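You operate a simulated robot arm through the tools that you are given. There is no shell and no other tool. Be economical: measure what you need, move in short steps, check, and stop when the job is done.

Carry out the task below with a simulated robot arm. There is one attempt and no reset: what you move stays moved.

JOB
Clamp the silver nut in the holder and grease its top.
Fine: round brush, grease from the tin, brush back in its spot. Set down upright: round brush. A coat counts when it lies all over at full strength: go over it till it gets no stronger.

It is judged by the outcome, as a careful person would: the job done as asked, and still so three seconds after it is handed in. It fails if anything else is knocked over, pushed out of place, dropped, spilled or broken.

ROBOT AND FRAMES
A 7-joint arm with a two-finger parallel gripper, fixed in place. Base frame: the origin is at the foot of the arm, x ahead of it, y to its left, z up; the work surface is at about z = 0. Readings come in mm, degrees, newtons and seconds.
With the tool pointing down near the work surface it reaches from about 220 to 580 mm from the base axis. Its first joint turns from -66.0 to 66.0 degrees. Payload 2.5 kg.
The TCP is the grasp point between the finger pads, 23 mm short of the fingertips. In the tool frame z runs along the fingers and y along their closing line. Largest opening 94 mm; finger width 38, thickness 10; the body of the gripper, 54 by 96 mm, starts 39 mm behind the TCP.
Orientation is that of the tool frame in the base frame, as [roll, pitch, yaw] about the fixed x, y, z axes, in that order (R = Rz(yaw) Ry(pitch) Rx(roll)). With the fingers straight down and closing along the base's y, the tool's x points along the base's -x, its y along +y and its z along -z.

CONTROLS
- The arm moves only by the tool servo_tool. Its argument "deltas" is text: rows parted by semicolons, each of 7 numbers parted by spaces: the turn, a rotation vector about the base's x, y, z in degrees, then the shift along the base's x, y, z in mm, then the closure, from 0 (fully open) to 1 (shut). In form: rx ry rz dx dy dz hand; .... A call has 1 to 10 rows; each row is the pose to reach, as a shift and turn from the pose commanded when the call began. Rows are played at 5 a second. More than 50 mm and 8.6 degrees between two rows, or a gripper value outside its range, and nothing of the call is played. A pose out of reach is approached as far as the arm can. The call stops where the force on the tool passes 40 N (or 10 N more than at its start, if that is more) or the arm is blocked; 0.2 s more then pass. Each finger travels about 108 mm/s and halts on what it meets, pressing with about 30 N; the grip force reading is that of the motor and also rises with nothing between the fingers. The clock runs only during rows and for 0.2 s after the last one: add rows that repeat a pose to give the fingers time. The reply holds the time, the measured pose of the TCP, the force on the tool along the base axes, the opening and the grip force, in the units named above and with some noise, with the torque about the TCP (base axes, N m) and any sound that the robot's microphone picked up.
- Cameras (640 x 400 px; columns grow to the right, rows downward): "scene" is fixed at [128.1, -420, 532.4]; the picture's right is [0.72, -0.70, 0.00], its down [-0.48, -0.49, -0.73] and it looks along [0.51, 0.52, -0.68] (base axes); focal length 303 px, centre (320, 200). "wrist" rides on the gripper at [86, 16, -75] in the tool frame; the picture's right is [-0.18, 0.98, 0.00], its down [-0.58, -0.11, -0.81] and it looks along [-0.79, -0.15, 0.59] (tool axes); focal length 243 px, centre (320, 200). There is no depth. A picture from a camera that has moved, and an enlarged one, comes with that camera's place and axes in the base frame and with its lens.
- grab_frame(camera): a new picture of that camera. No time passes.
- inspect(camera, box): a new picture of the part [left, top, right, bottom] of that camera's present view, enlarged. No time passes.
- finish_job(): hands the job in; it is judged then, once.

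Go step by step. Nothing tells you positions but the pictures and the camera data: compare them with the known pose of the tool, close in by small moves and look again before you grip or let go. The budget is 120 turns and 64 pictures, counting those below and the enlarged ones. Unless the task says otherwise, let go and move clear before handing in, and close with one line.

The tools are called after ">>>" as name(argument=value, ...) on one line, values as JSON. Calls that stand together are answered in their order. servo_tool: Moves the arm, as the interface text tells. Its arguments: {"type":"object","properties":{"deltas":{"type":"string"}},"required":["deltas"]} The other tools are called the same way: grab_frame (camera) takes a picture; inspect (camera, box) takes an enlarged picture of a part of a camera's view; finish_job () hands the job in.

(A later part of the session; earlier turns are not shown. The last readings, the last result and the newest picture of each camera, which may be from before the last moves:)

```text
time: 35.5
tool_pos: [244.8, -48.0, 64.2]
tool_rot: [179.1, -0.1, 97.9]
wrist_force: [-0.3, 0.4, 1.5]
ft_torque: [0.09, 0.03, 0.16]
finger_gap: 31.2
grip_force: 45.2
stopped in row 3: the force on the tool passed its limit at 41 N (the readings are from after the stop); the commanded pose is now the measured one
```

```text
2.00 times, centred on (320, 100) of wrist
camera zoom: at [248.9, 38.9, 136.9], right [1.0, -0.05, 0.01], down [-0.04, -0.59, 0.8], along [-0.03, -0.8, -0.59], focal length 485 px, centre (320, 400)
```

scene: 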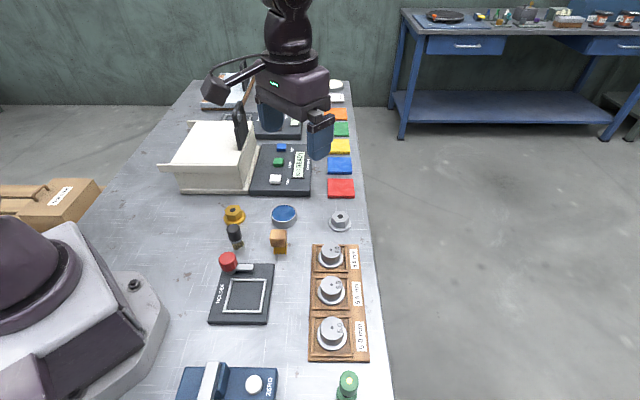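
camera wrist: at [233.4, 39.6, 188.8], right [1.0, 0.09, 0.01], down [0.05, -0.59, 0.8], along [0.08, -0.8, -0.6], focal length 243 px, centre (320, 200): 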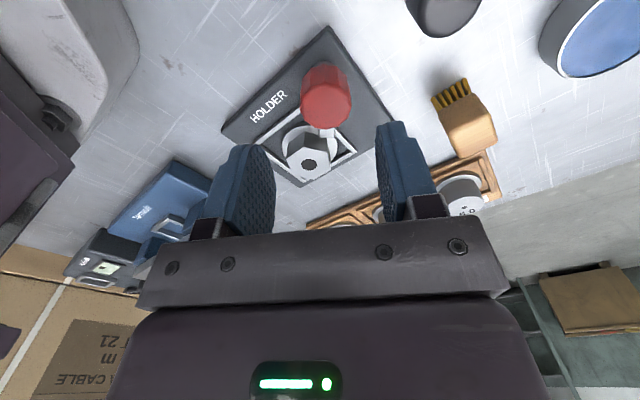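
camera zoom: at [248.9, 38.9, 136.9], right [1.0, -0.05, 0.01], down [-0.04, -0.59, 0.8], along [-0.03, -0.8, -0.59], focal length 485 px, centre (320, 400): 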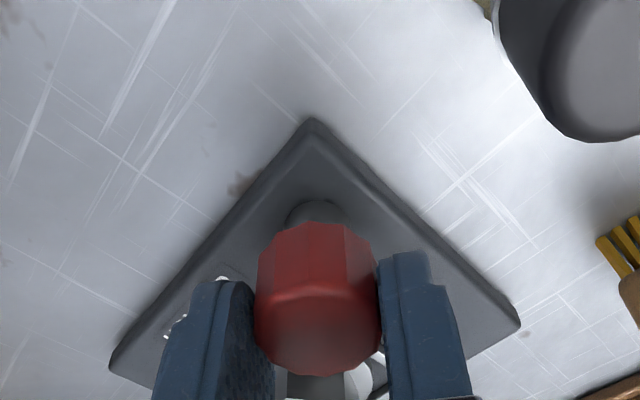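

The knob resists at once with 0.6 N·m, so it's tight. I'll release, rise and check.

>>> servo_tool(deltas="0 0 0 0 0 0 0.6;0 0 0 0 0 0 0.4;0 0 0 0 0 0 0.4;0 0 0 0 0 25 0.4;0 0 0 0 0 65 0.4;0 0 0 0 0 85 0.4;0 0 0 0 0 85 0.4")

>>> inspect(camera="scene", box=[215, 268, 279, 308])

>>> grab_frame(camera="wrist")

```text
time: 37.1
tool_pos: [242.4, -50.4, 149.1]
tool_rot: [179.2, -0.1, 97.8]
wrist_force: [0.2, -0.1, -0.3]
ft_torque: [0.01, -0.02, -0.01]
finger_gap: 56.6
grip_force: 0.1
```

```text
10.00 times, centred on (247, 288) of scene
camera zoom: at [128.1, -420.0, 532.4], right [0.72, -0.7, 0.0], down [-0.48, -0.49, -0.73], along [0.51, 0.52, -0.68], focal length 3034 px, centre (1050, -680)
```

zoom: 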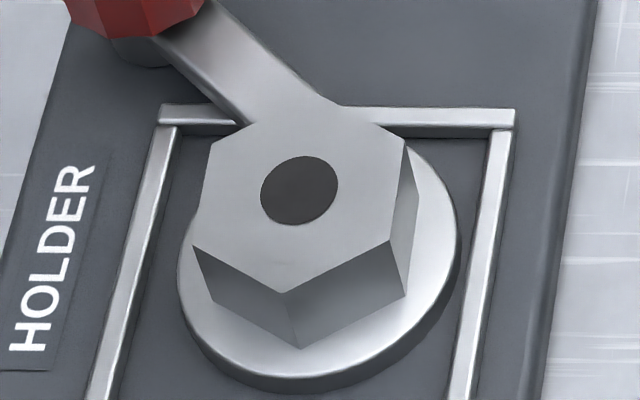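

```text
21 pictures are left
camera wrist: at [247.4, 38.1, 222.3], right [1.0, -0.05, 0.01], down [-0.04, -0.59, 0.8], along [-0.03, -0.8, -0.59], focal length 243 px, centre (320, 200)
```

wrist: 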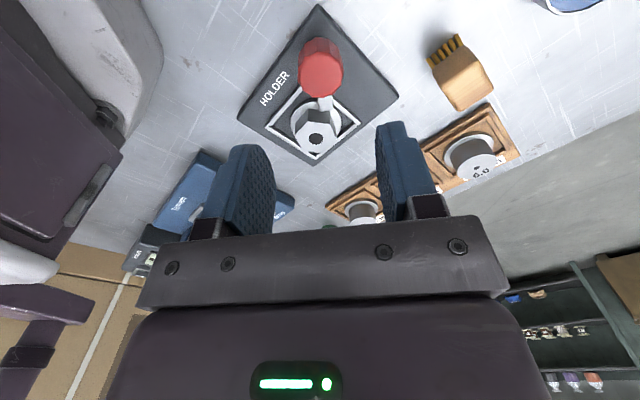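

The clamp is at its stop and the nut is in place. Now for the round brush near (289,4): I'll turn the gripper back to the default heading and hover above it.

>>> servo_tool(deltas="0 0 8.3 4 5 0 0.2;0 0 16.6 9 10 0 0.1;0 0 24.9 14 16 0 0;0 0 33.2 19 21 0 0;0 0 41.5 23 27 0 0;0 0 49.8 28 32 0 0;0 0 58.1 33 37 0 0;0 0 66.4 38 43 0 0;0 0 74.7 42 48 -10 0;0 0 82 46.6 54 -20 0")

>>> servo_tool(deltas="0.8 0 0 0 0 0 0;0.8 0 0 0 0 0 0")

>>> grab_frame(camera="wrist")

```text
time: 39.4
tool_pos: [291.6, 5.2, 127.4]
tool_rot: [179.1, 0.0, -180.0]
wrist_force: [-0.4, 0.9, -0.1]
ft_torque: [-0.04, 0.0, -0.03]
finger_gap: 94.1
grip_force: 0.1
```

```text
time: 40.0
tool_pos: [290.6, 4.7, 127.9]
tool_rot: [178.5, -0.1, 179.9]
wrist_force: [-0.7, -0.1, 0.3]
ft_torque: [-0.03, -0.02, 0.02]
finger_gap: 94.2
grip_force: 0.1
```

```text
20 pictures are left
camera wrist: at [206.4, 19.0, 201.9], right [0.19, 0.98, 0.03], down [0.58, -0.13, 0.8], along [0.79, -0.13, -0.6], focal length 243 px, centre (320, 200)
```

wrist: 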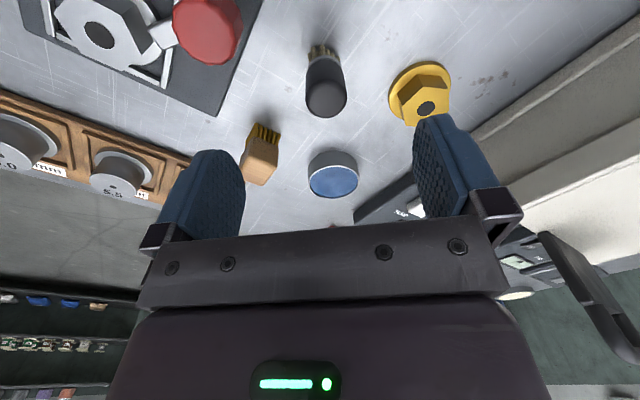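

The roll has drifted to 178.5°, so I'll correct it, centre at about (286,7) and look again from lower down.

>>> servo_tool(deltas="-0.7 0 0 -2 1 -12 0;-1.5 0 0 -4 2 -24 0;-1.5 0 0 -4 2 -24 0")

>>> grab_frame(camera="wrist")

>>> inspect(camera="scene", box=[200, 185, 300, 275])

```text
time: 40.8
tool_pos: [287.2, 9.4, 103.3]
tool_rot: [180.0, 0.0, 179.8]
wrist_force: [0.3, 0.5, -0.4]
ft_torque: [-0.02, 0.02, 0.0]
finger_gap: 93.9
grip_force: 0.0
```

```text
19 pictures are left
camera wrist: at [201.2, 24.3, 177.1], right [0.19, 0.98, 0.0], down [0.58, -0.11, 0.81], along [0.79, -0.15, -0.59], focal length 243 px, centre (320, 200)
```

wrist: 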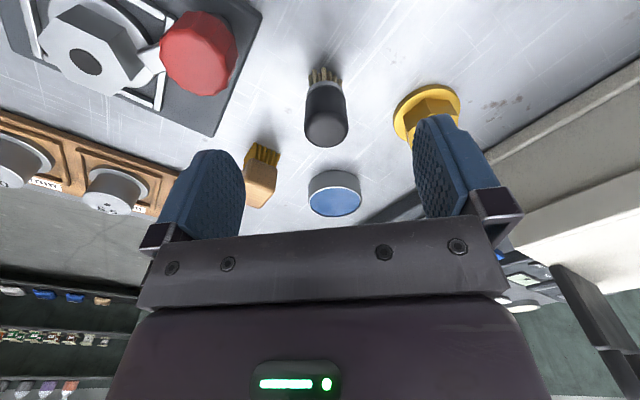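

```text
4.44 times, centred on (250, 230) of scene
camera zoom: at [128.1, -420.0, 532.4], right [0.72, -0.7, 0.0], down [-0.48, -0.49, -0.73], along [0.51, 0.52, -0.68], focal length 1348 px, centre (631, 67)
```

zoom: 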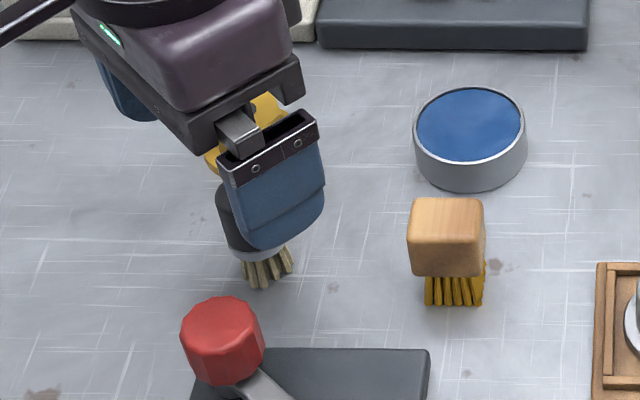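

The brush is about 2 mm back and 3–4 mm left of the TCP. I'll shift, lower to z 55 with the fingers open, close to about 50 mm and check centring.

>>> servo_tool(deltas="0 0 0 -1.5 2.5 -24 0;0 0 0 -1.5 2.5 -48 0;0 0 0 -1.5 2.5 -48 0.25;0 0 0 -1.5 2.5 -48 0.47;0 0 0 -1.5 2.5 -48 0.47")

>>> grab_frame(camera="wrist")

```text
time: 42.0
tool_pos: [282.9, 9.7, 57.0]
tool_rot: [179.8, 0.0, 179.9]
wrist_force: [-0.3, 0.2, 0.1]
ft_torque: [0.02, -0.01, 0.03]
finger_gap: 49.7
grip_force: 0.0
```

```text
17 pictures are left
camera wrist: at [198.6, 26.7, 129.8], right [0.19, 0.98, 0.0], down [0.58, -0.11, 0.81], along [0.79, -0.15, -0.59], focal length 243 px, centre (320, 200)
```

wrist: 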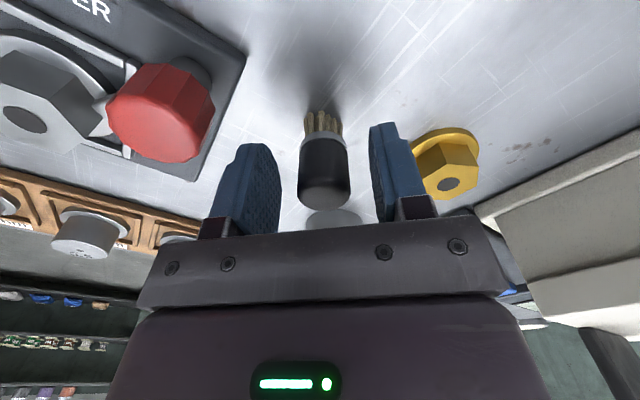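

The brush is centred between the pads and about 60 mm tall. Closing on it now.

>>> servo_tool(deltas="0 0 0 0 0 0 0.55;0 0 0 0 0 0 0.62;0 0 0 0 0 0 0.7;0 0 0 0 0 0 0.85;0 0 0 0 0 0 0.85;0 0 0 0 0 0 0.85")

>>> servo_tool(deltas="0 0 0 0 0 15 0.85;0 0 0 0 0 45 0.85;0 0 0 0 0 45 0.85")

>>> grab_frame(camera="wrist")

```text
time: 43.4
tool_pos: [283.1, 10.3, 56.7]
tool_rot: [179.9, -0.1, 179.9]
wrist_force: [0.3, -0.3, 0.6]
ft_torque: [-0.04, 0.03, 0.02]
finger_gap: 26.4
grip_force: 29.8
```

```text
time: 44.1
tool_pos: [284.5, 7.8, 102.2]
tool_rot: [179.9, -0.1, 179.9]
wrist_force: [0.7, -0.5, -0.8]
ft_torque: [-0.02, 0.01, 0.01]
finger_gap: 26.5
grip_force: 29.3
```

```text
16 pictures are left
camera wrist: at [199.7, 24.1, 176.0], right [0.19, 0.98, 0.0], down [0.58, -0.11, 0.81], along [0.79, -0.15, -0.59], focal length 243 px, centre (320, 200)
```

wrist: 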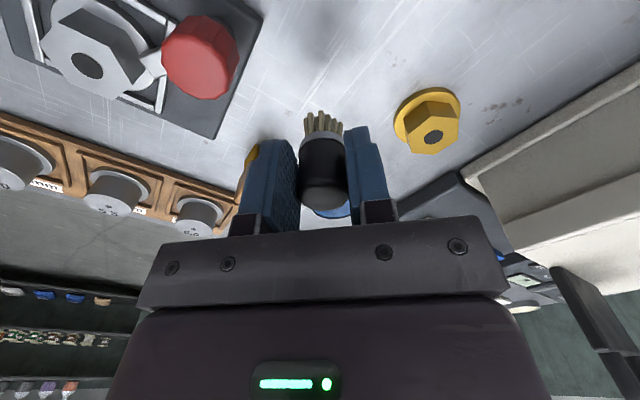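

The brush is held. Its spot is the pick pose at about (283.5,9.5,56.5). I'll move it over the tin near (415,-1).

>>> servo_tool(deltas="0 0 0 40 -3 5 0.85;0 0 0 80 -6 5 0.85;0 0 0 120 -9 5 0.85;0 0 0 131 -10 0 0.85;0 0 0 131 -10 -15 0.85;0 0 0 131 -10 -15 0.85")

>>> grab_frame(camera="wrist")

>>> inspect(camera="scene", box=[250, 185, 314, 235])

```text
time: 45.5
tool_pos: [415.7, 0.5, 86.7]
tool_rot: [-180.0, -0.1, 179.9]
wrist_force: [0.8, -0.4, -0.4]
ft_torque: [-0.02, 0.0, -0.01]
finger_gap: 26.6
grip_force: 30.3
```

```text
15 pictures are left
camera wrist: at [331.7, 15.6, 160.1], right [0.19, 0.98, 0.0], down [0.58, -0.11, 0.81], along [0.79, -0.15, -0.59], focal length 243 px, centre (320, 200)
```

wrist: 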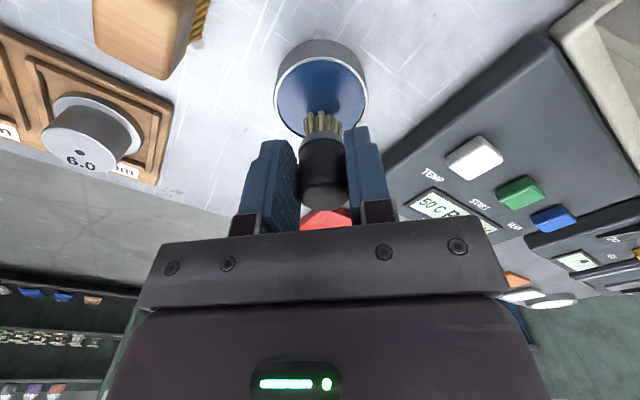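

```text
8.00 times, centred on (282, 210) of scene
camera zoom: at [128.1, -420.0, 532.4], right [0.72, -0.7, 0.0], down [-0.48, -0.49, -0.73], along [0.51, 0.52, -0.68], focal length 2427 px, centre (624, 120)
```

zoom: 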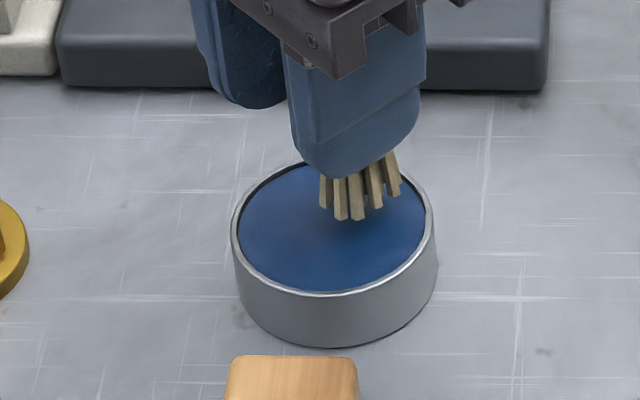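

The brush is about 6 mm too far out in +x, so I'll shift it (-5.5,+3) and lower it gently into the grease.

>>> servo_tool(deltas="0 0 0 -5.5 3 0 0.85;0 0 0 -5.5 3 -8 0.85;0 0 0 -5.5 3 -14 0.85;0 0 0 -5.5 3 -17 0.85;0 0 0 -5.5 3 -17 0.85")

>>> inspect(camera="scene", box=[250, 185, 314, 235])

```text
time: 46.5
tool_pos: [414.2, 2.2, 74.2]
tool_rot: [179.9, 0.5, 179.9]
wrist_force: [-1.9, -0.3, 6.0]
ft_torque: [0.0, -0.03, -0.03]
finger_gap: 26.9
grip_force: 29.9
stopped in row 4: the force on the tool passed its limit at 49 N (the readings are from after the stop); the commanded pose is now the measured one
```

```text
8.00 times, centred on (282, 210) of scene
camera zoom: at [128.0, -420.0, 532.4], right [0.72, -0.7, 0.0], down [-0.48, -0.49, -0.73], along [0.51, 0.52, -0.68], focal length 2427 px, centre (624, 120)
```

zoom: 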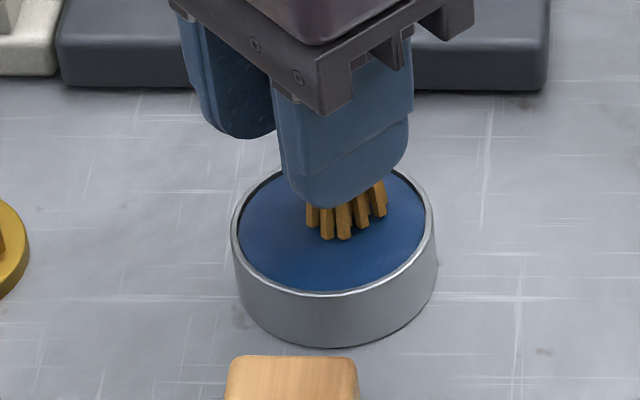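

The bristles changed colour, so they're loaded. I'll lift and carry the brush over the nut at about (236,-111.5), top near z 37.

>>> servo_tool(deltas="0 0 0 0 0 10 0.85;0 0 0 0 0 40 0.85;0 0 0 -20 -12 60 0.85;0 0 0 -58 -37 60 0.85;0 0 0 -96 -62 60 0.85;0 0 0 -134 -87 60 0.85;0 0 0 -165 -105 60 0.85;0 0 0 -178 -114 48 0.85;0 0 0 -178 -114 30 0.85;0 0 0 -178 -114 30 0.85")

>>> grab_frame(camera="wrist")

>>> inspect(camera="scene", box=[205, 250, 285, 310])

```text
time: 48.7
tool_pos: [233.9, -113.3, 101.0]
tool_rot: [-180.0, 0.4, 179.8]
wrist_force: [-0.5, -0.5, -0.4]
ft_torque: [0.02, 0.0, 0.01]
finger_gap: 26.5
grip_force: 30.3
```

```text
12 pictures are left
camera wrist: at [148.9, -97.2, 174.7], right [0.19, 0.98, 0.0], down [0.57, -0.11, 0.81], along [0.8, -0.15, -0.59], focal length 243 px, centre (320, 200)
```

wrist: 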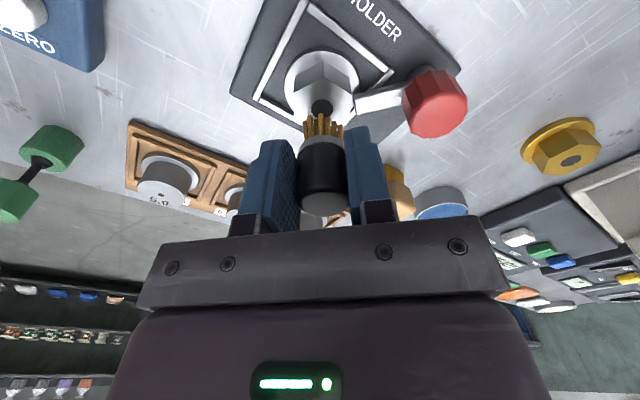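

```text
6.67 times, centred on (245, 280) of scene
camera zoom: at [128.1, -420.0, 532.4], right [0.72, -0.7, 0.0], down [-0.48, -0.49, -0.73], along [0.51, 0.52, -0.68], focal length 2023 px, centre (820, -333)
```

zoom: 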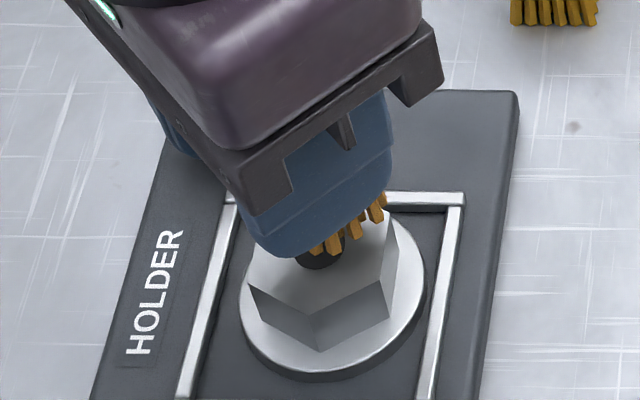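

Comparing brush tip and nut hole in both views, the brush needs to shift about (-4.5,+3). I'll do that and lower slowly to touch.

>>> servo_tool(deltas="0 -0.4 0 -4.5 3 -2 0.85;0 -0.4 0 -4.5 3 -4.5 0.85;0 -0.4 0 -4.5 3 -4.5 0.85")

>>> servo_tool(deltas="0 0 0 0 0 -0.8 0.85;0 0 0 0 0 -0.8 0.85")

```text
time: 49.5
tool_pos: [230.6, -109.6, 98.9]
tool_rot: [179.9, 0.9, 179.9]
wrist_force: [0.0, -0.6, 0.5]
ft_torque: [0.0, 0.03, 0.02]
finger_gap: 26.4
grip_force: 30.2
```

```text
time: 50.1
tool_pos: [231.2, -110.0, 98.2]
tool_rot: [179.9, 0.9, 179.9]
wrist_force: [0.0, 0.3, 0.2]
ft_torque: [-0.03, -0.04, -0.02]
finger_gap: 26.8
grip_force: 30.1
```

>>> servo_tool(deltas="0 0.9 0 0 0 0 0.85;0 0.9 0 0 0 -1 0.85;0 0.9 0 0 0 -1.8 0.85;0 0.9 0 0 0 -1.8 0.85")

>>> servo_tool(deltas="0 0 0 0 0 -0.7 0.85;0 0 0 0 0 -0.7 0.85")

>>> servo_tool(deltas="0 0 0 0 0 -0.7 0.85;0 0 0 0 0 -0.7 0.85")

```text
time: 51.1
tool_pos: [231.5, -108.8, 97.3]
tool_rot: [179.9, -0.1, 179.9]
wrist_force: [-0.2, 0.2, -0.6]
ft_torque: [0.01, 0.0, 0.0]
finger_gap: 26.7
grip_force: 29.7
```

```text
time: 51.7
tool_pos: [231.7, -109.4, 97.4]
tool_rot: [179.9, -0.1, 179.8]
wrist_force: [0.1, 0.6, 0.2]
ft_torque: [-0.01, -0.01, 0.0]
finger_gap: 26.8
grip_force: 29.9
```

```text
time: 52.3
tool_pos: [231.5, -109.3, 95.6]
tool_rot: [179.9, -0.1, 179.9]
wrist_force: [-0.2, -0.4, -0.7]
ft_torque: [-0.04, -0.02, 0.03]
finger_gap: 26.7
grip_force: 29.9
```

>>> servo_tool(deltas="0 0 0 0 0 -0.7 0.85;0 0 0 0 0 -0.7 0.85")

>>> servo_tool(deltas="0 0 0 0 0 -0.7 0.85;0 0 0 0 0 -0.7 0.85")

>>> servo_tool(deltas="0 0 0 0 0 -0.7 0.85;0 0 0 0 0 -0.7 0.85")

```text
time: 52.9
tool_pos: [229.9, -108.1, 95.4]
tool_rot: [179.9, -0.1, 179.9]
wrist_force: [1.4, -0.2, 0.2]
ft_torque: [0.02, 0.03, -0.02]
finger_gap: 26.6
grip_force: 29.8
```

```text
time: 53.5
tool_pos: [229.1, -108.5, 94.3]
tool_rot: [179.8, -0.1, 179.8]
wrist_force: [-0.5, 0.0, -0.2]
ft_torque: [-0.01, 0.01, -0.02]
finger_gap: 26.8
grip_force: 30.5
```

```text
time: 54.1
tool_pos: [230.4, -109.0, 92.0]
tool_rot: [179.9, -0.1, 179.7]
wrist_force: [0.4, -0.1, -0.9]
ft_torque: [-0.01, -0.03, 0.01]
finger_gap: 26.8
grip_force: 30.2
```

Still no contact at z 92, so I'll look before going lower.

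>>> inspect(camera="scene", box=[205, 250, 285, 310])

```text
6.67 times, centred on (245, 280) of scene
camera zoom: at [128.1, -420.0, 532.4], right [0.72, -0.7, 0.0], down [-0.48, -0.49, -0.73], along [0.51, 0.52, -0.68], focal length 2023 px, centre (820, -333)
```

zoom: 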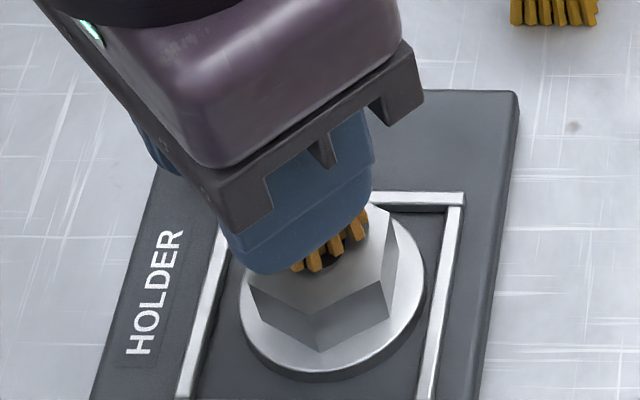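

The bristles are centred over the hole and almost touching. I'll keep lowering in small steps.

>>> servo_tool(deltas="0 0 0 0 0 -0.6 0.85;0 0 0 0 0 -0.6 0.85")

>>> servo_tool(deltas="0 0 0 0 0 -0.6 0.85;0 0 0 0 0 -0.6 0.85")

>>> servo_tool(deltas="0 0 0 0 0 -0.6 0.85;0 0 0 0 0 -0.6 0.85")

```text
time: 54.7
tool_pos: [230.8, -108.3, 92.3]
tool_rot: [179.9, -0.1, 179.8]
wrist_force: [-0.9, 0.6, -0.4]
ft_torque: [0.02, 0.0, -0.03]
finger_gap: 26.5
grip_force: 29.5
```

```text
time: 55.3
tool_pos: [230.4, -108.4, 91.8]
tool_rot: [179.8, -0.1, 179.8]
wrist_force: [0.6, 0.4, -0.3]
ft_torque: [-0.01, 0.01, 0.01]
finger_gap: 26.9
grip_force: 30.1
```

```text
time: 55.9
tool_pos: [230.8, -108.4, 92.2]
tool_rot: [179.9, -0.1, 179.8]
wrist_force: [-0.8, 0.2, -0.8]
ft_torque: [0.0, 0.0, -0.01]
finger_gap: 26.5
grip_force: 30.0
```

>>> servo_tool(deltas="0 0 0 0 0 -0.6 0.85;0 0 0 0 0 -0.6 0.85")

>>> servo_tool(deltas="0 0 0 0 0 -0.6 0.85;0 0 0 0 0 -0.6 0.85")

>>> servo_tool(deltas="0 0 0 0 0 -0.6 0.85;0 0 0 0 0 -0.6 0.85")

```text
time: 56.5
tool_pos: [231.7, -110.1, 90.9]
tool_rot: [179.9, -0.1, 179.8]
wrist_force: [-0.4, -1.2, -0.5]
ft_torque: [0.01, 0.0, 0.01]
finger_gap: 26.8
grip_force: 30.1
```

```text
time: 57.1
tool_pos: [232.3, -109.5, 91.4]
tool_rot: [180.0, 0.0, 179.8]
wrist_force: [-3.4, 0.1, 12.1]
ft_torque: [-0.03, -0.06, -0.02]
finger_gap: 26.6
grip_force: 29.8
```

```text
time: 57.7
tool_pos: [231.6, -109.5, 90.4]
tool_rot: [180.0, 0.0, 179.7]
wrist_force: [-6.5, -1.2, 35.0]
ft_torque: [0.0, -0.18, -0.04]
finger_gap: 26.4
grip_force: 30.4
```

Contact found. Easing up by 0.5 mm leaves light pressure, and I'll sweep a 12 mm circle plus the centre.

>>> servo_tool(deltas="0 0 0 12 0 0.5 0.85;0 0 0 8.5 8.5 0.5 0.85;0 0 0 0 12 0.5 0.85;0 0 0 -8.5 8.5 0.5 0.85;0 0 0 -12 0 0.5 0.85;0 0 0 -8.5 -8.5 0.5 0.85;0 0 0 0 -12 0.5 0.85;0 0 0 8.5 -8.5 0.5 0.85;0 0 0 12 0 0.5 0.85;0 0 0 0 0 0.5 0.85")

>>> inspect(camera="scene", box=[205, 250, 285, 310])

```text
time: 58.0
tool_pos: [231.1, -107.8, 90.0]
tool_rot: [179.9, -0.3, 179.8]
wrist_force: [-3.3, 0.6, 17.3]
ft_torque: [-0.06, -0.14, -0.04]
finger_gap: 26.8
grip_force: 30.6
stopped in row 1: the force on the tool passed its limit at 55 N (the readings are from after the stop); the commanded pose is now the measured one
```

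```text
6.67 times, centred on (245, 280) of scene
camera zoom: at [128.0, -420.0, 532.4], right [0.72, -0.7, 0.0], down [-0.48, -0.49, -0.73], along [0.51, 0.52, -0.68], focal length 2023 px, centre (820, -333)
```

zoom: 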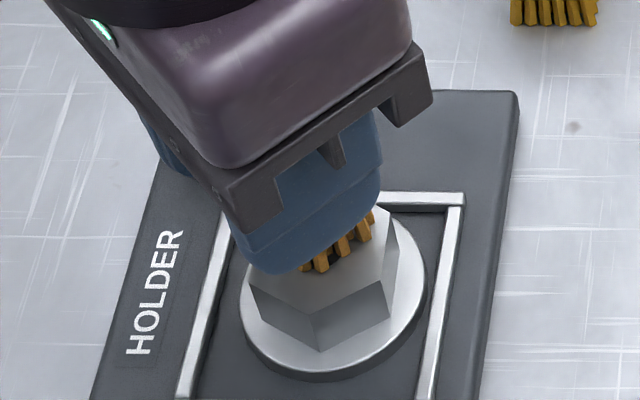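

Too firm for moving. I'll ease up first and read the force.

>>> servo_tool(deltas="0 0 0 0 0 0.2 0.85;0 0 0 0 0 0.2 0.85")

```text
time: 58.6
tool_pos: [234.1, -108.5, 90.2]
tool_rot: [179.9, -0.3, 179.7]
wrist_force: [-8.4, -1.4, 34.0]
ft_torque: [-0.02, -0.15, -0.02]
finger_gap: 26.7
grip_force: 29.9
```

>>> servo_tool(deltas="0 0.3 0 0 0 0.6 0.85;0 0.3 0 0 0 0.6 0.85")

>>> servo_tool(deltas="0 0 0 3 0 0 0.85;0 0 0 6 0 0 0.85;0 0 0 9 0 0 0.85;0 0 0 9 4 0 0.85;0 0 0 9 8 0 0.85;0 0 0 5 10 0 0.85;0 0 0 0 11 0 0.85;0 0 0 -5 10 0 0.85;0 0 0 -9 8 0 0.85;0 0 0 -11 4 0 0.85")

```text
time: 59.2
tool_pos: [232.9, -109.0, 90.4]
tool_rot: [180.0, -0.5, 179.7]
wrist_force: [0.5, -1.4, 14.7]
ft_torque: [-0.11, -0.38, -0.05]
finger_gap: 26.6
grip_force: 28.8
```

```text
time: 61.4
tool_pos: [220.5, -103.8, 91.3]
tool_rot: [180.0, -0.6, 179.8]
wrist_force: [0.3, -0.2, -1.1]
ft_torque: [0.0, 0.01, 0.01]
finger_gap: 26.8
grip_force: 29.8
```

>>> servo_tool(deltas="0 -0.6 0 2 -2 -0.3 0.85;0 -0.6 0 2 -2 -0.5 0.85;0 -0.6 0 2 -2 -0.5 0.85")

>>> inspect(camera="scene", box=[205, 250, 285, 310])

```text
time: 62.2
tool_pos: [222.9, -107.9, 91.1]
tool_rot: [179.9, 0.0, 179.8]
wrist_force: [-0.5, 0.0, 0.1]
ft_torque: [-0.02, 0.0, -0.01]
finger_gap: 26.5
grip_force: 29.8
```

```text
6.67 times, centred on (245, 280) of scene
camera zoom: at [128.1, -420.0, 532.4], right [0.72, -0.7, 0.0], down [-0.48, -0.49, -0.73], along [0.51, 0.52, -0.68], focal length 2023 px, centre (820, -333)
```

zoom: 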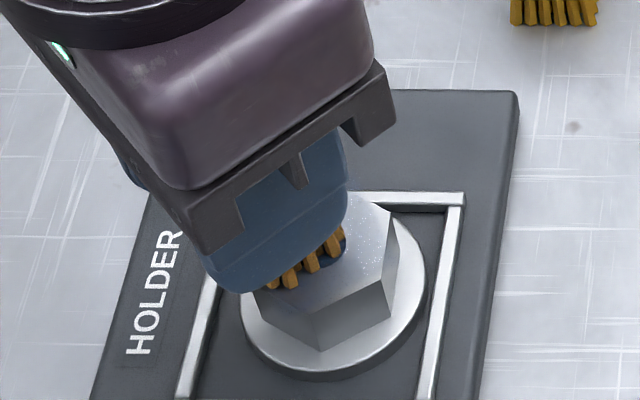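

A faint first coat is showing. I'll find light contact again and sweep.

>>> servo_tool(deltas="0 0 0 5 0 -0.3 0.85;0 0 0 9 0 -0.5 0.85;0 0 0 9 0 -0.5 0.85")

>>> servo_tool(deltas="0 0 0 0 0 -0.4 0.85;0 0 0 0 0 -0.4 0.85")

```text
time: 63.0
tool_pos: [233.2, -106.1, 90.4]
tool_rot: [179.9, -0.1, 179.8]
wrist_force: [-5.4, -1.5, 15.6]
ft_torque: [-0.04, -0.03, -0.04]
finger_gap: 26.9
grip_force: 29.9
```

```text
time: 63.6
tool_pos: [232.3, -106.4, 91.7]
tool_rot: [180.0, 0.0, 179.9]
wrist_force: [-2.8, 0.7, 17.0]
ft_torque: [0.04, -0.17, 0.03]
finger_gap: 26.7
grip_force: 30.1
```

About 16 N of light pressure at the centre, so I'll sweep a full circle with an 11 mm radius.

>>> servo_tool(deltas="0 0 0 9 0 0 0.85;0 0 0 6.4 7.1 0 0.85;0 0 0 -0.1 10.8 0 0.85;0 0 0 -7.5 9.5 0 0.85;0 0 0 -12.3 3.8 0 0.85;0 0 0 -12.3 -3.8 0 0.85;0 0 0 -7.5 -9.5 0 0.85;0 0 0 -0.1 -10.8 0 0.85;0 0 0 6.4 -7.1 0 0.85;0 0 0 -2 0 0 0.85")

>>> servo_tool(deltas="0 0 0 11 0 0 0.85;0 0 0 8.4 7.1 0 0.85;0 0 0 1.9 10.8 0 0.85;0 0 0 -5.5 9.5 0 0.85;0 0 0 -10.3 3.8 0 0.85;0 0 0 -10.3 -3.8 0 0.85;0 0 0 -5.5 -9.5 0 0.85;0 0 0 1.9 -10.8 0 0.85;0 0 0 8.4 -7.1 0 0.85;0 0 0 0 0 0 0.85")

```text
time: 64.7
tool_pos: [227.0, -98.5, 90.3]
tool_rot: [180.0, 0.5, -180.0]
wrist_force: [-3.0, -0.5, 12.3]
ft_torque: [-0.05, -0.03, 0.02]
finger_gap: 26.7
grip_force: 30.1
stopped in row 5: the force on the tool passed its limit at 44 N (the readings are from after the stop); the commanded pose is now the measured one
```

```text
time: 66.8
tool_pos: [228.3, -98.9, 90.9]
tool_rot: [-179.9, 0.7, -179.9]
wrist_force: [2.7, -1.5, 9.1]
ft_torque: [-0.06, -0.21, -0.02]
finger_gap: 26.6
grip_force: 29.8
```

One stop cut the circle short and the second pass was off-centre, but nothing was disturbed. I'll return to the nut's centre, level the tool and read the force.

>>> servo_tool(deltas="0 0.7 0 1 -4 0.3 0.85;0 0.7 0 2.3 -7.4 0.3 0.85;0 0.7 0 2.3 -7.4 0.3 0.85")

>>> inspect(camera="scene", box=[205, 250, 285, 310])

```text
time: 67.8
tool_pos: [229.7, -104.3, 89.3]
tool_rot: [-180.0, -0.3, -180.0]
wrist_force: [-2.1, 0.9, 15.8]
ft_torque: [-0.01, -0.17, 0.03]
finger_gap: 26.6
grip_force: 30.0
stopped in row 3: the force on the tool passed its limit at 40 N (the readings are from after the stop); the commanded pose is now the measured one
```

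```text
6.67 times, centred on (245, 280) of scene
camera zoom: at [128.0, -420.0, 532.4], right [0.72, -0.7, 0.0], down [-0.48, -0.49, -0.73], along [0.51, 0.52, -0.68], focal length 2023 px, centre (820, -333)
```

zoom: 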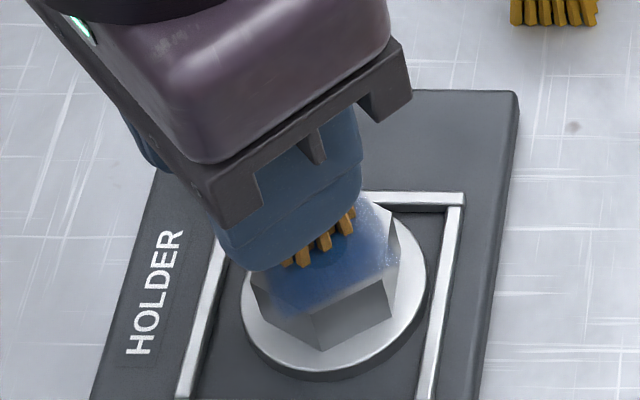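

A blue coat is building well, with the front corners still thin. Sweeping a 13 mm circle with slightly less pressure.

>>> servo_tool(deltas="0 -0.3 0 12 -2 0.2 0.85;0 -0.3 0 9 6.4 0.2 0.85;0 -0.3 0 1.3 10.8 0.2 0.85;0 -0.3 0 -7.5 9.3 0.2 0.85;0 -0.3 0 -13.2 2.4 0.2 0.85;0 -0.3 0 -13.2 -6.4 0.2 0.85;0 -0.3 0 -7.5 -13.3 0.2 0.85;0 -0.3 0 1.3 -14.8 0.2 0.85;0 -0.3 0 9 -10.4 0.2 0.85;0 -0.3 0 -1 -2 0.2 0.85")

```text
time: 70.0
tool_pos: [231.9, -108.4, 90.1]
tool_rot: [-179.8, 0.4, 179.9]
wrist_force: [7.9, -4.8, 26.1]
ft_torque: [-0.24, -0.71, -0.05]
finger_gap: 26.7
grip_force: 30.0
```

That full circle completed. Now another in the reverse direction with slightly less pressure.

>>> servo_tool(deltas="0 0 0 8 -8 0.2 0.85;0 0 0 0 -13 0.2 0.85;0 0 0 -8 -10 0.2 0.85;0 0 0 -13 -4 0.2 0.85;0 0 0 -13 4 0.2 0.85;0 0 0 -8 10 0.2 0.85;0 0 0 0 13 0.2 0.85;0 0 0 9 9 0.2 0.85;0 0 0 13 0 0.2 0.85;0 0 0 0 0 0.2 0.85")

```text
time: 70.3
tool_pos: [230.7, -109.2, 90.8]
tool_rot: [180.0, 0.0, -179.7]
wrist_force: [-3.2, 1.6, 15.2]
ft_torque: [0.05, -0.15, 0.02]
finger_gap: 26.7
grip_force: 29.9
stopped in row 1: the force on the tool passed its limit at 50 N (the readings are from after the stop); the commanded pose is now the measured one
```

>>> servo_tool(deltas="0 0 0 5 -3 0.3 0.85;0 0 0 0 -9 0.3 0.85;0 0 0 -8 -8 0.3 0.85;0 0 0 -13 -2 0.3 0.85;0 0 0 -13 6 0.3 0.85;0 0 0 -8 12 0.3 0.85;0 0 0 0 14 0.3 0.85;0 0 0 8 11 0.3 0.85;0 0 0 12 3 0.3 0.85;0 0 0 0 2 0.3 0.85")

>>> servo_tool(deltas="0 0 0 0 0 0 0.85")

```text
time: 72.5
tool_pos: [233.9, -107.8, 90.3]
tool_rot: [-180.0, 0.4, -179.8]
wrist_force: [7.2, -0.2, 21.6]
ft_torque: [0.0, -0.62, 0.03]
finger_gap: 26.8
grip_force: 30.9
```

```text
time: 73.0
tool_pos: [232.9, -108.4, 91.0]
tool_rot: [180.0, 0.3, -179.9]
wrist_force: [8.8, -2.1, 24.8]
ft_torque: [-0.12, -0.82, 0.0]
finger_gap: 26.6
grip_force: 29.9
```

Lifting off and moving aside toward the tin to inspect the coat.

>>> servo_tool(deltas="0 0.3 0 0 0 10 0.85;0 0.3 0 0 0 40 0.85;0 0.3 0 40 25 45 0.85;0 0.3 0 80 50 45 0.85;0 0.3 0 118 76 45 0.85;0 0.3 0 118 76 45 0.85")

>>> inspect(camera="scene", box=[213, 265, 277, 305])

```text
time: 74.3
tool_pos: [352.2, -27.8, 134.1]
tool_rot: [179.8, -0.5, -179.9]
wrist_force: [-0.1, 0.1, -0.6]
ft_torque: [-0.02, 0.04, 0.02]
finger_gap: 26.8
grip_force: 29.9
```

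```text
10.00 times, centred on (245, 285) of scene
camera zoom: at [128.1, -420.0, 532.4], right [0.72, -0.7, 0.0], down [-0.48, -0.49, -0.73], along [0.51, 0.52, -0.68], focal length 3034 px, centre (1070, -650)
```

zoom: 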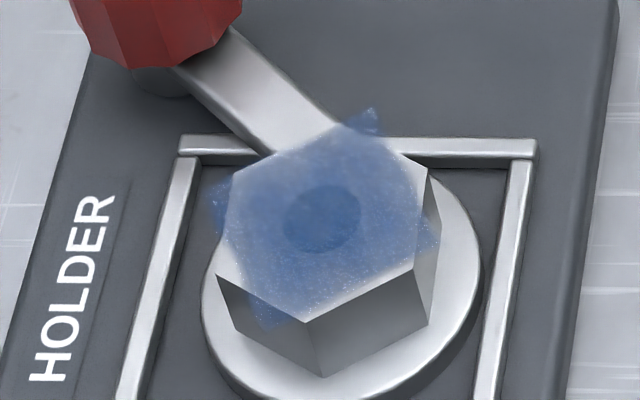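

The coat shows as a translucent blue, roughly square patch of 39 mm, thinner towards the edges. I'll dip again and then do square passes.

>>> servo_tool(deltas="0 -0.5 0 31 15 0 0.85;0 -0.5 0 62 30 0 0.85;0 -0.5 0 62 30 -30 0.85;0 -0.5 0 62 30 -52 0.85;0 -0.5 0 62 30 -57 0.85;0 -0.5 0 62 30 -57 0.85")

>>> servo_tool(deltas="0 0 0 0 0 -0.7 0.85;0 0 0 0 0 -0.7 0.85")

>>> servo_tool(deltas="0 0 0 0 0 -0.7 0.85;0 0 0 0 0 -0.7 0.85")

```text
time: 75.8
tool_pos: [411.7, 1.7, 78.0]
tool_rot: [180.0, 0.2, -179.8]
wrist_force: [0.5, -0.5, -0.9]
ft_torque: [-0.02, -0.02, 0.05]
finger_gap: 26.8
grip_force: 29.5
```

```text
time: 76.3
tool_pos: [411.2, 1.6, 78.2]
tool_rot: [179.9, 0.1, -179.8]
wrist_force: [0.7, 0.2, -0.4]
ft_torque: [-0.01, 0.03, -0.01]
finger_gap: 26.9
grip_force: 29.6
```

```text
time: 77.0
tool_pos: [411.7, 1.2, 77.2]
tool_rot: [179.9, 0.3, -179.8]
wrist_force: [-0.2, 0.0, -1.3]
ft_torque: [-0.01, -0.02, 0.02]
finger_gap: 26.7
grip_force: 29.8
```

>>> servo_tool(deltas="0 0 0 0 0 -1 0.85;0 0 0 0 0 -1.8 0.85;0 0 0 0 0 -1.8 0.85")

>>> servo_tool(deltas="0 0 0 0 0 -0.6 0.85;0 0 0 0 0 -0.6 0.85")

>>> servo_tool(deltas="0 0 0 0 0 -0.6 0.85;0 0 0 0 0 -0.6 0.85")

```text
time: 77.8
tool_pos: [411.9, -0.1, 75.4]
tool_rot: [179.8, 0.2, -179.8]
wrist_force: [-0.3, 0.9, -0.5]
ft_torque: [0.02, -0.01, -0.02]
finger_gap: 26.5
grip_force: 30.2
```

```text
time: 78.3
tool_pos: [413.0, 0.8, 75.0]
tool_rot: [180.0, 0.1, -179.8]
wrist_force: [-0.3, 0.4, 1.5]
ft_torque: [0.01, -0.02, 0.01]
finger_gap: 26.6
grip_force: 30.0
```

```text
time: 79.0
tool_pos: [412.8, 0.1, 74.9]
tool_rot: [-180.0, 0.2, -179.9]
wrist_force: [-4.1, -3.0, 12.7]
ft_torque: [-0.19, -0.03, -0.04]
finger_gap: 26.5
grip_force: 29.6
```

Dipped with light contact. Going back to just above the nut; by command bookkeeping that's (-180,-106,+16.8) from here.

>>> servo_tool(deltas="0 0 0 0 0 15 0.85;0 0 0 0 0 50 0.85;0 0 0 -40 -24 58 0.85;0 0 0 -80 -48 58 0.85;0 0 0 -120 -72 58 0.85;0 0 0 -160 -95 58 0.85;0 0 0 -180 -106 50 0.85;0 0 0 -180 -106 30 0.85;0 0 0 -180 -106 18.5 0.85;0 0 0 -180 -106 18.5 0.85")

>>> servo_tool(deltas="0 0 0 0 0 -1 0.85;0 0 0 0 0 -1 0.85")

>>> servo_tool(deltas="0 0 0 0 0 -0.6 0.85;0 0 0 0 0 -0.6 0.85")

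```text
time: 81.2
tool_pos: [232.8, -108.9, 92.8]
tool_rot: [179.9, 0.2, -179.8]
wrist_force: [0.6, 0.0, -0.2]
ft_torque: [-0.01, 0.0, 0.02]
finger_gap: 26.6
grip_force: 29.5
```

```text
time: 81.8
tool_pos: [233.0, -108.1, 93.5]
tool_rot: [179.9, 0.2, -179.8]
wrist_force: [-0.2, 0.0, -0.1]
ft_torque: [0.01, -0.01, 0.01]
finger_gap: 26.9
grip_force: 30.1
```

```text
time: 82.3
tool_pos: [233.3, -106.6, 91.7]
tool_rot: [179.9, 0.2, -179.8]
wrist_force: [-0.7, 0.5, -0.4]
ft_torque: [0.03, -0.03, -0.02]
finger_gap: 26.8
grip_force: 30.2
```

>>> servo_tool(deltas="0 0 0 0 0 -0.5 0.85;0 0 0 0 0 -0.5 0.85")

>>> servo_tool(deltas="0 0 0 0 0 -0.5 0.85;0 0 0 0 0 -0.5 0.85")

>>> servo_tool(deltas="0 0 0 0 0 -0.4 0.85;0 0 0 0 0 -0.4 0.85")

```text
time: 83.0
tool_pos: [232.6, -107.2, 90.6]
tool_rot: [179.9, 0.2, -179.8]
wrist_force: [-0.6, -0.7, -0.6]
ft_torque: [0.01, 0.02, -0.01]
finger_gap: 26.9
grip_force: 30.2
```

```text
time: 83.5
tool_pos: [231.8, -107.2, 92.2]
tool_rot: [180.0, 0.2, -179.8]
wrist_force: [-3.0, 0.1, 13.2]
ft_torque: [-0.02, -0.05, -0.01]
finger_gap: 26.4
grip_force: 30.0
```

```text
time: 84.2
tool_pos: [233.4, -105.2, 90.3]
tool_rot: [179.9, 0.2, -179.8]
wrist_force: [-4.3, -5.6, 18.8]
ft_torque: [-0.33, -0.04, -0.08]
finger_gap: 27.1
grip_force: 30.1
```

Pressure is good at 19 N, so I'll sweep a square loop.

>>> servo_tool(deltas="0 0 0 10 0 0.1 0.85;0 0 0 11 10 0.1 0.85;0 0 0 1 12 0.1 0.85;0 0 0 -9 12 0.1 0.85;0 0 0 -12 3 0.1 0.85;0 0 0 -12 -7 0.1 0.85;0 0 0 -7 -12 0.1 0.85;0 0 0 3 -12 0.1 0.85;0 0 0 12 -10 0.1 0.85;0 0 0 0 0 0.1 0.85")

```text
time: 85.9
tool_pos: [227.2, -119.6, 90.5]
tool_rot: [179.9, -0.1, -179.9]
wrist_force: [-0.4, 1.4, 11.5]
ft_torque: [0.0, -0.15, -0.01]
finger_gap: 26.7
grip_force: 29.9
stopped in row 8: the force on the tool passed its limit at 41 N (the readings are from after the stop); the commanded pose is now the measured one
```

>>> servo_tool(deltas="0 0 0 8 0 0.4 0.85;0 0 0 16 1 0.4 0.85;0 0 0 17 11 0.4 0.85;0 0 0 17 21 0.3 0.85;0 0 0 8 24 0.3 0.85;0 0 0 -1 24 0.3 0.85;0 0 0 -7 17 0.3 0.85;0 0 0 -7 8 0.3 0.85;0 0 0 -4 1 0.3 0.85;0 0 0 5 12 0.3 0.85")

```text
time: 88.1
tool_pos: [233.7, -108.0, 92.2]
tool_rot: [179.9, 0.0, -180.0]
wrist_force: [-0.9, -1.2, 5.6]
ft_torque: [-0.1, -0.06, -0.01]
finger_gap: 26.5
grip_force: 29.9
```

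Another full square loop, pressed slightly firmer by 0.2 mm.

>>> servo_tool(deltas="0 0 0 10 0 -0.2 0.85;0 0 0 11 10 -0.2 0.85;0 0 0 1 12 -0.2 0.85;0 0 0 -9 12 -0.2 0.85;0 0 0 -12 3 -0.2 0.85;0 0 0 -12 -7 -0.2 0.85;0 0 0 -7 -12 -0.2 0.85;0 0 0 3 -12 -0.2 0.85;0 0 0 12 -10 -0.2 0.85;0 0 0 0 0 -0.2 0.85")

```text
time: 90.3
tool_pos: [234.3, -108.8, 91.2]
tool_rot: [180.0, 0.5, 180.0]
wrist_force: [6.0, -4.2, 18.7]
ft_torque: [-0.23, -0.54, -0.07]
finger_gap: 26.5
grip_force: 30.2
```

>>> servo_tool(deltas="0 0 0 6 -6 0 0.85;0 0 0 3 -12 0 0.85;0 0 0 -6 -12 0 0.85;0 0 0 -13 -8 0 0.85;0 0 0 -13 1 0 0.85;0 0 0 -12 10 0 0.85;0 0 0 -3 13 0 0.85;0 0 0 6 12 0 0.85;0 0 0 12 5 0 0.85;0 0 0 8 -3 0 0.85")

```text
time: 90.7
tool_pos: [235.9, -109.3, 90.0]
tool_rot: [179.6, -0.4, -179.7]
wrist_force: [-3.5, 2.1, 17.3]
ft_torque: [0.07, -0.18, 0.05]
finger_gap: 26.7
grip_force: 30.2
stopped in row 1: the force on the tool passed its limit at 48 N (the readings are from after the stop); the commanded pose is now the measured one
```

>>> servo_tool(deltas="0 -0.4 0 2 -5 0.3 0.85;0 -0.4 0 -2 -10 0.3 0.85;0 -0.4 0 -10 -10 0.3 0.85;0 -0.4 0 -16 -6 0.3 0.85;0 -0.4 0 -16 3 0.3 0.85;0 -0.4 0 -15 11 0.3 0.85;0 -0.4 0 -7 15 0.3 0.85;0 -0.4 0 2 14 0.3 0.85;0 -0.4 0 8 7 0.3 0.85;0 -0.4 0 -4 2 0.3 0.85")

>>> servo_tool(deltas="0 0 0 0 0 10 0.85;0 0 0 0 0 45 0.85;0 0 0 40 25 45 0.85;0 0 0 80 50 45 0.85;0 0 0 118 76 45 0.85;0 0 0 118 76 45 0.85")

>>> inspect(camera="scene", box=[213, 265, 277, 305])

```text
time: 92.9
tool_pos: [232.3, -107.5, 90.9]
tool_rot: [179.7, 0.1, -179.7]
wrist_force: [1.6, 0.4, 2.6]
ft_torque: [0.0, -0.09, 0.0]
finger_gap: 26.8
grip_force: 29.9
```

```text
time: 94.3
tool_pos: [346.4, -34.4, 133.9]
tool_rot: [179.6, -0.1, -179.8]
wrist_force: [0.6, 0.6, -0.2]
ft_torque: [0.03, 0.01, -0.03]
finger_gap: 26.7
grip_force: 29.8
```

```text
10.00 times, centred on (245, 285) of scene
camera zoom: at [128.1, -420.0, 532.4], right [0.72, -0.7, 0.0], down [-0.48, -0.49, -0.73], along [0.51, 0.52, -0.68], focal length 3034 px, centre (1070, -650)
```

zoom: 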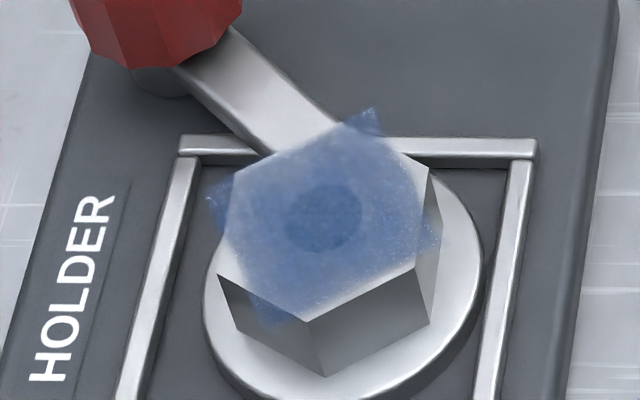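

Little changed from before, so it's close to full strength. One more dip and a few more passes will make sure.

>>> servo_tool(deltas="0 0 0 32 16 0 0.85;0 0 0 64 33 0 0.85;0 0 0 64 33 -30 0.85;0 0 0 64 33 -50 0.85;0 0 0 64 33 -57 0.85;0 0 0 64 33 -57 0.85")

>>> servo_tool(deltas="0 0 0 0 0 -0.7 0.85;0 0 0 0 0 -1.4 0.85;0 0 0 0 0 -1.4 0.85")

>>> servo_tool(deltas="0 0 0 0 0 -0.7 0.85;0 0 0 0 0 -0.7 0.85")

```text
time: 95.7
tool_pos: [413.1, 1.3, 77.1]
tool_rot: [179.5, -0.1, -179.6]
wrist_force: [0.1, -0.2, -0.3]
ft_torque: [-0.01, 0.02, 0.02]
finger_gap: 26.8
grip_force: 30.0
```

```text
time: 96.5
tool_pos: [413.0, 1.4, 76.4]
tool_rot: [179.6, 0.1, -179.7]
wrist_force: [-1.1, 0.3, -1.1]
ft_torque: [0.02, 0.0, 0.01]
finger_gap: 26.5
grip_force: 29.9
```

```text
time: 97.1
tool_pos: [413.8, 2.2, 75.5]
tool_rot: [179.6, 0.0, -179.7]
wrist_force: [0.0, 0.5, -0.6]
ft_torque: [-0.01, 0.03, 0.02]
finger_gap: 26.4
grip_force: 30.1
```

>>> servo_tool(deltas="0 0 0 0 0 -0.7 0.85;0 0 0 0 0 -0.7 0.85")

>>> servo_tool(deltas="0 0 0 0 0 -0.7 0.85;0 0 0 0 0 -0.7 0.85")

```text
time: 97.7
tool_pos: [413.4, 3.4, 75.5]
tool_rot: [179.6, 0.0, -179.8]
wrist_force: [0.7, 0.7, 0.2]
ft_torque: [0.03, 0.01, 0.0]
finger_gap: 26.6
grip_force: 29.8
```

```text
time: 98.3
tool_pos: [414.3, 2.7, 74.3]
tool_rot: [179.6, 0.0, -179.8]
wrist_force: [0.1, -0.6, 0.0]
ft_torque: [-0.03, 0.02, 0.01]
finger_gap: 26.8
grip_force: 30.0
```

>>> servo_tool(deltas="0 0 0 0 0 -0.8 0.85;0 0 0 0 0 -0.8 0.85")

>>> servo_tool(deltas="0 0 0 0 0 -0.6 0.85;0 0 0 0 0 -0.6 0.85")

```text
time: 98.9
tool_pos: [413.3, 2.2, 74.9]
tool_rot: [179.6, 0.0, -179.7]
wrist_force: [-4.3, 0.6, 10.7]
ft_torque: [-0.01, 0.01, -0.02]
finger_gap: 26.6
grip_force: 29.7
```

```text
time: 99.5
tool_pos: [414.8, 2.7, 75.5]
tool_rot: [179.7, 0.2, -179.7]
wrist_force: [-0.6, 2.5, 13.9]
ft_torque: [0.05, -0.22, 0.04]
finger_gap: 26.5
grip_force: 29.9
```

>>> servo_tool(deltas="0 0 0 0 0 15 0.85;0 0 0 0 0 50 0.85;0 0 0 -40 -24 58 0.85;0 0 0 -80 -48 58 0.85;0 0 0 -120 -72 58 0.85;0 0 0 -160 -95 58 0.85;0 0 0 -181.5 -109.5 50 0.85;0 0 0 -181.5 -109.5 30 0.85;0 0 0 -181.5 -109.5 18 0.85;0 0 0 -181.5 -109.5 17.5 0.85")

>>> servo_tool(deltas="0 0 0 0 0 -0.5 0.85;0 0 0 0 0 -1 0.85;0 0 0 0 0 -1 0.85")

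>>> servo_tool(deltas="0 0 0 0 0 -0.5 0.85;0 0 0 0 0 -0.5 0.85")

```text
time: 101.7
tool_pos: [232.1, -106.7, 91.2]
tool_rot: [179.6, -0.1, -179.8]
wrist_force: [-1.2, -1.0, -1.3]
ft_torque: [-0.02, 0.01, 0.0]
finger_gap: 26.5
grip_force: 30.0
```

```text
time: 102.5
tool_pos: [233.3, -106.0, 90.9]
tool_rot: [179.7, 0.0, -179.8]
wrist_force: [-4.1, 0.2, 34.9]
ft_torque: [-0.06, -0.21, -0.02]
finger_gap: 26.7
grip_force: 29.7
```

```text
time: 103.1
tool_pos: [232.6, -107.7, 90.2]
tool_rot: [179.6, 0.1, -179.6]
wrist_force: [-2.2, 5.7, 36.6]
ft_torque: [0.23, -0.36, 0.05]
finger_gap: 26.5
grip_force: 29.5
```

Slightly too firm; I'll back off by 0.5 mm and then sweep.

>>> servo_tool(deltas="0 0 0 0 0 0.5 0.85;0 0 0 0 0 0.5 0.85")

>>> servo_tool(deltas="0 0 0 10 0 0 0.85;0 0 0 11 10 0 0.85;0 0 0 1 12 0 0.85;0 0 0 -9 12 0 0.85;0 0 0 -12 3 0 0.85;0 0 0 -12 -7 0.1 0.85;0 0 0 -7 -12 0.2 0.85;0 0 0 3 -12 0.2 0.85;0 0 0 12 -10 0.2 0.85;0 0 0 0 0 0.1 0.85")

```text
time: 103.7
tool_pos: [233.1, -107.4, 90.7]
tool_rot: [179.7, 0.2, -179.5]
wrist_force: [-3.2, 1.0, 14.7]
ft_torque: [-0.04, -0.03, 0.02]
finger_gap: 26.7
grip_force: 30.2
stopped in row 2: the force on the tool passed its limit at 47 N (the readings are from after the stop); the commanded pose is now the measured one
```

```text
time: 104.5
tool_pos: [236.2, -95.9, 90.1]
tool_rot: [179.9, 0.8, -179.4]
wrist_force: [-2.8, 0.5, 14.7]
ft_torque: [-0.03, 0.06, 0.01]
finger_gap: 26.8
grip_force: 30.0
stopped in row 4: the force on the tool passed its limit at 43 N (the readings are from after the stop); the commanded pose is now the measured one
```

>>> servo_tool(deltas="0 0.4 0 -10 0.5 0.5 0.85;0 0.8 0 -16 -5 0.5 0.85;0 0.8 0 -16 -15 0.5 0.85;0 0.8 0 -13 -23 0.5 0.85;0 0.8 0 -4 -23 0.5 0.85;0 0.8 0 5 -22 0.5 0.85;0 0.8 0 8 -14 0.5 0.85;0 0.8 0 8 -4 0.5 0.85;0 0.8 0 1 -6 0.5 0.85;0 0.8 0 -4 -11 0.5 0.85")

>>> servo_tool(deltas="0 0 0 0 0 0 0.85;0 0 0 0 0 0 0.85")

```text
time: 106.7
tool_pos: [233.0, -106.4, 90.2]
tool_rot: [179.9, 0.3, -179.4]
wrist_force: [5.8, 2.4, 16.8]
ft_torque: [0.22, -0.48, 0.01]
finger_gap: 26.8
grip_force: 29.6
```

```text
time: 107.3
tool_pos: [233.0, -107.7, 90.8]
tool_rot: [179.9, 0.2, -179.5]
wrist_force: [5.4, 3.2, 19.5]
ft_torque: [0.12, -0.58, 0.07]
finger_gap: 26.7
grip_force: 30.2
```

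Full loop done; one more square loop at slightly lighter pressure.

>>> servo_tool(deltas="0 0 0 -6 0 0.2 0.85;0 0 0 -12 -6 0.2 0.85;0 0 0 -8 -12 0.2 0.85;0 0 0 2 -13 0.2 0.85;0 0 0 11 -11 0.2 0.85;0 0 0 13 -1 0.2 0.85;0 0 0 11 9 0.2 0.85;0 0 0 2 13 0.2 0.85;0 0 0 -8 12 0.2 0.85;0 0 0 -12 4 0.2 0.85")

```text
time: 108.1
tool_pos: [222.1, -112.8, 90.7]
tool_rot: [179.7, -0.3, -179.2]
wrist_force: [-2.5, 1.9, 15.2]
ft_torque: [0.04, -0.21, 0.01]
finger_gap: 26.6
grip_force: 29.9
stopped in row 3: the force on the tool passed its limit at 47 N (the readings are from after the stop); the commanded pose is now the measured one
```

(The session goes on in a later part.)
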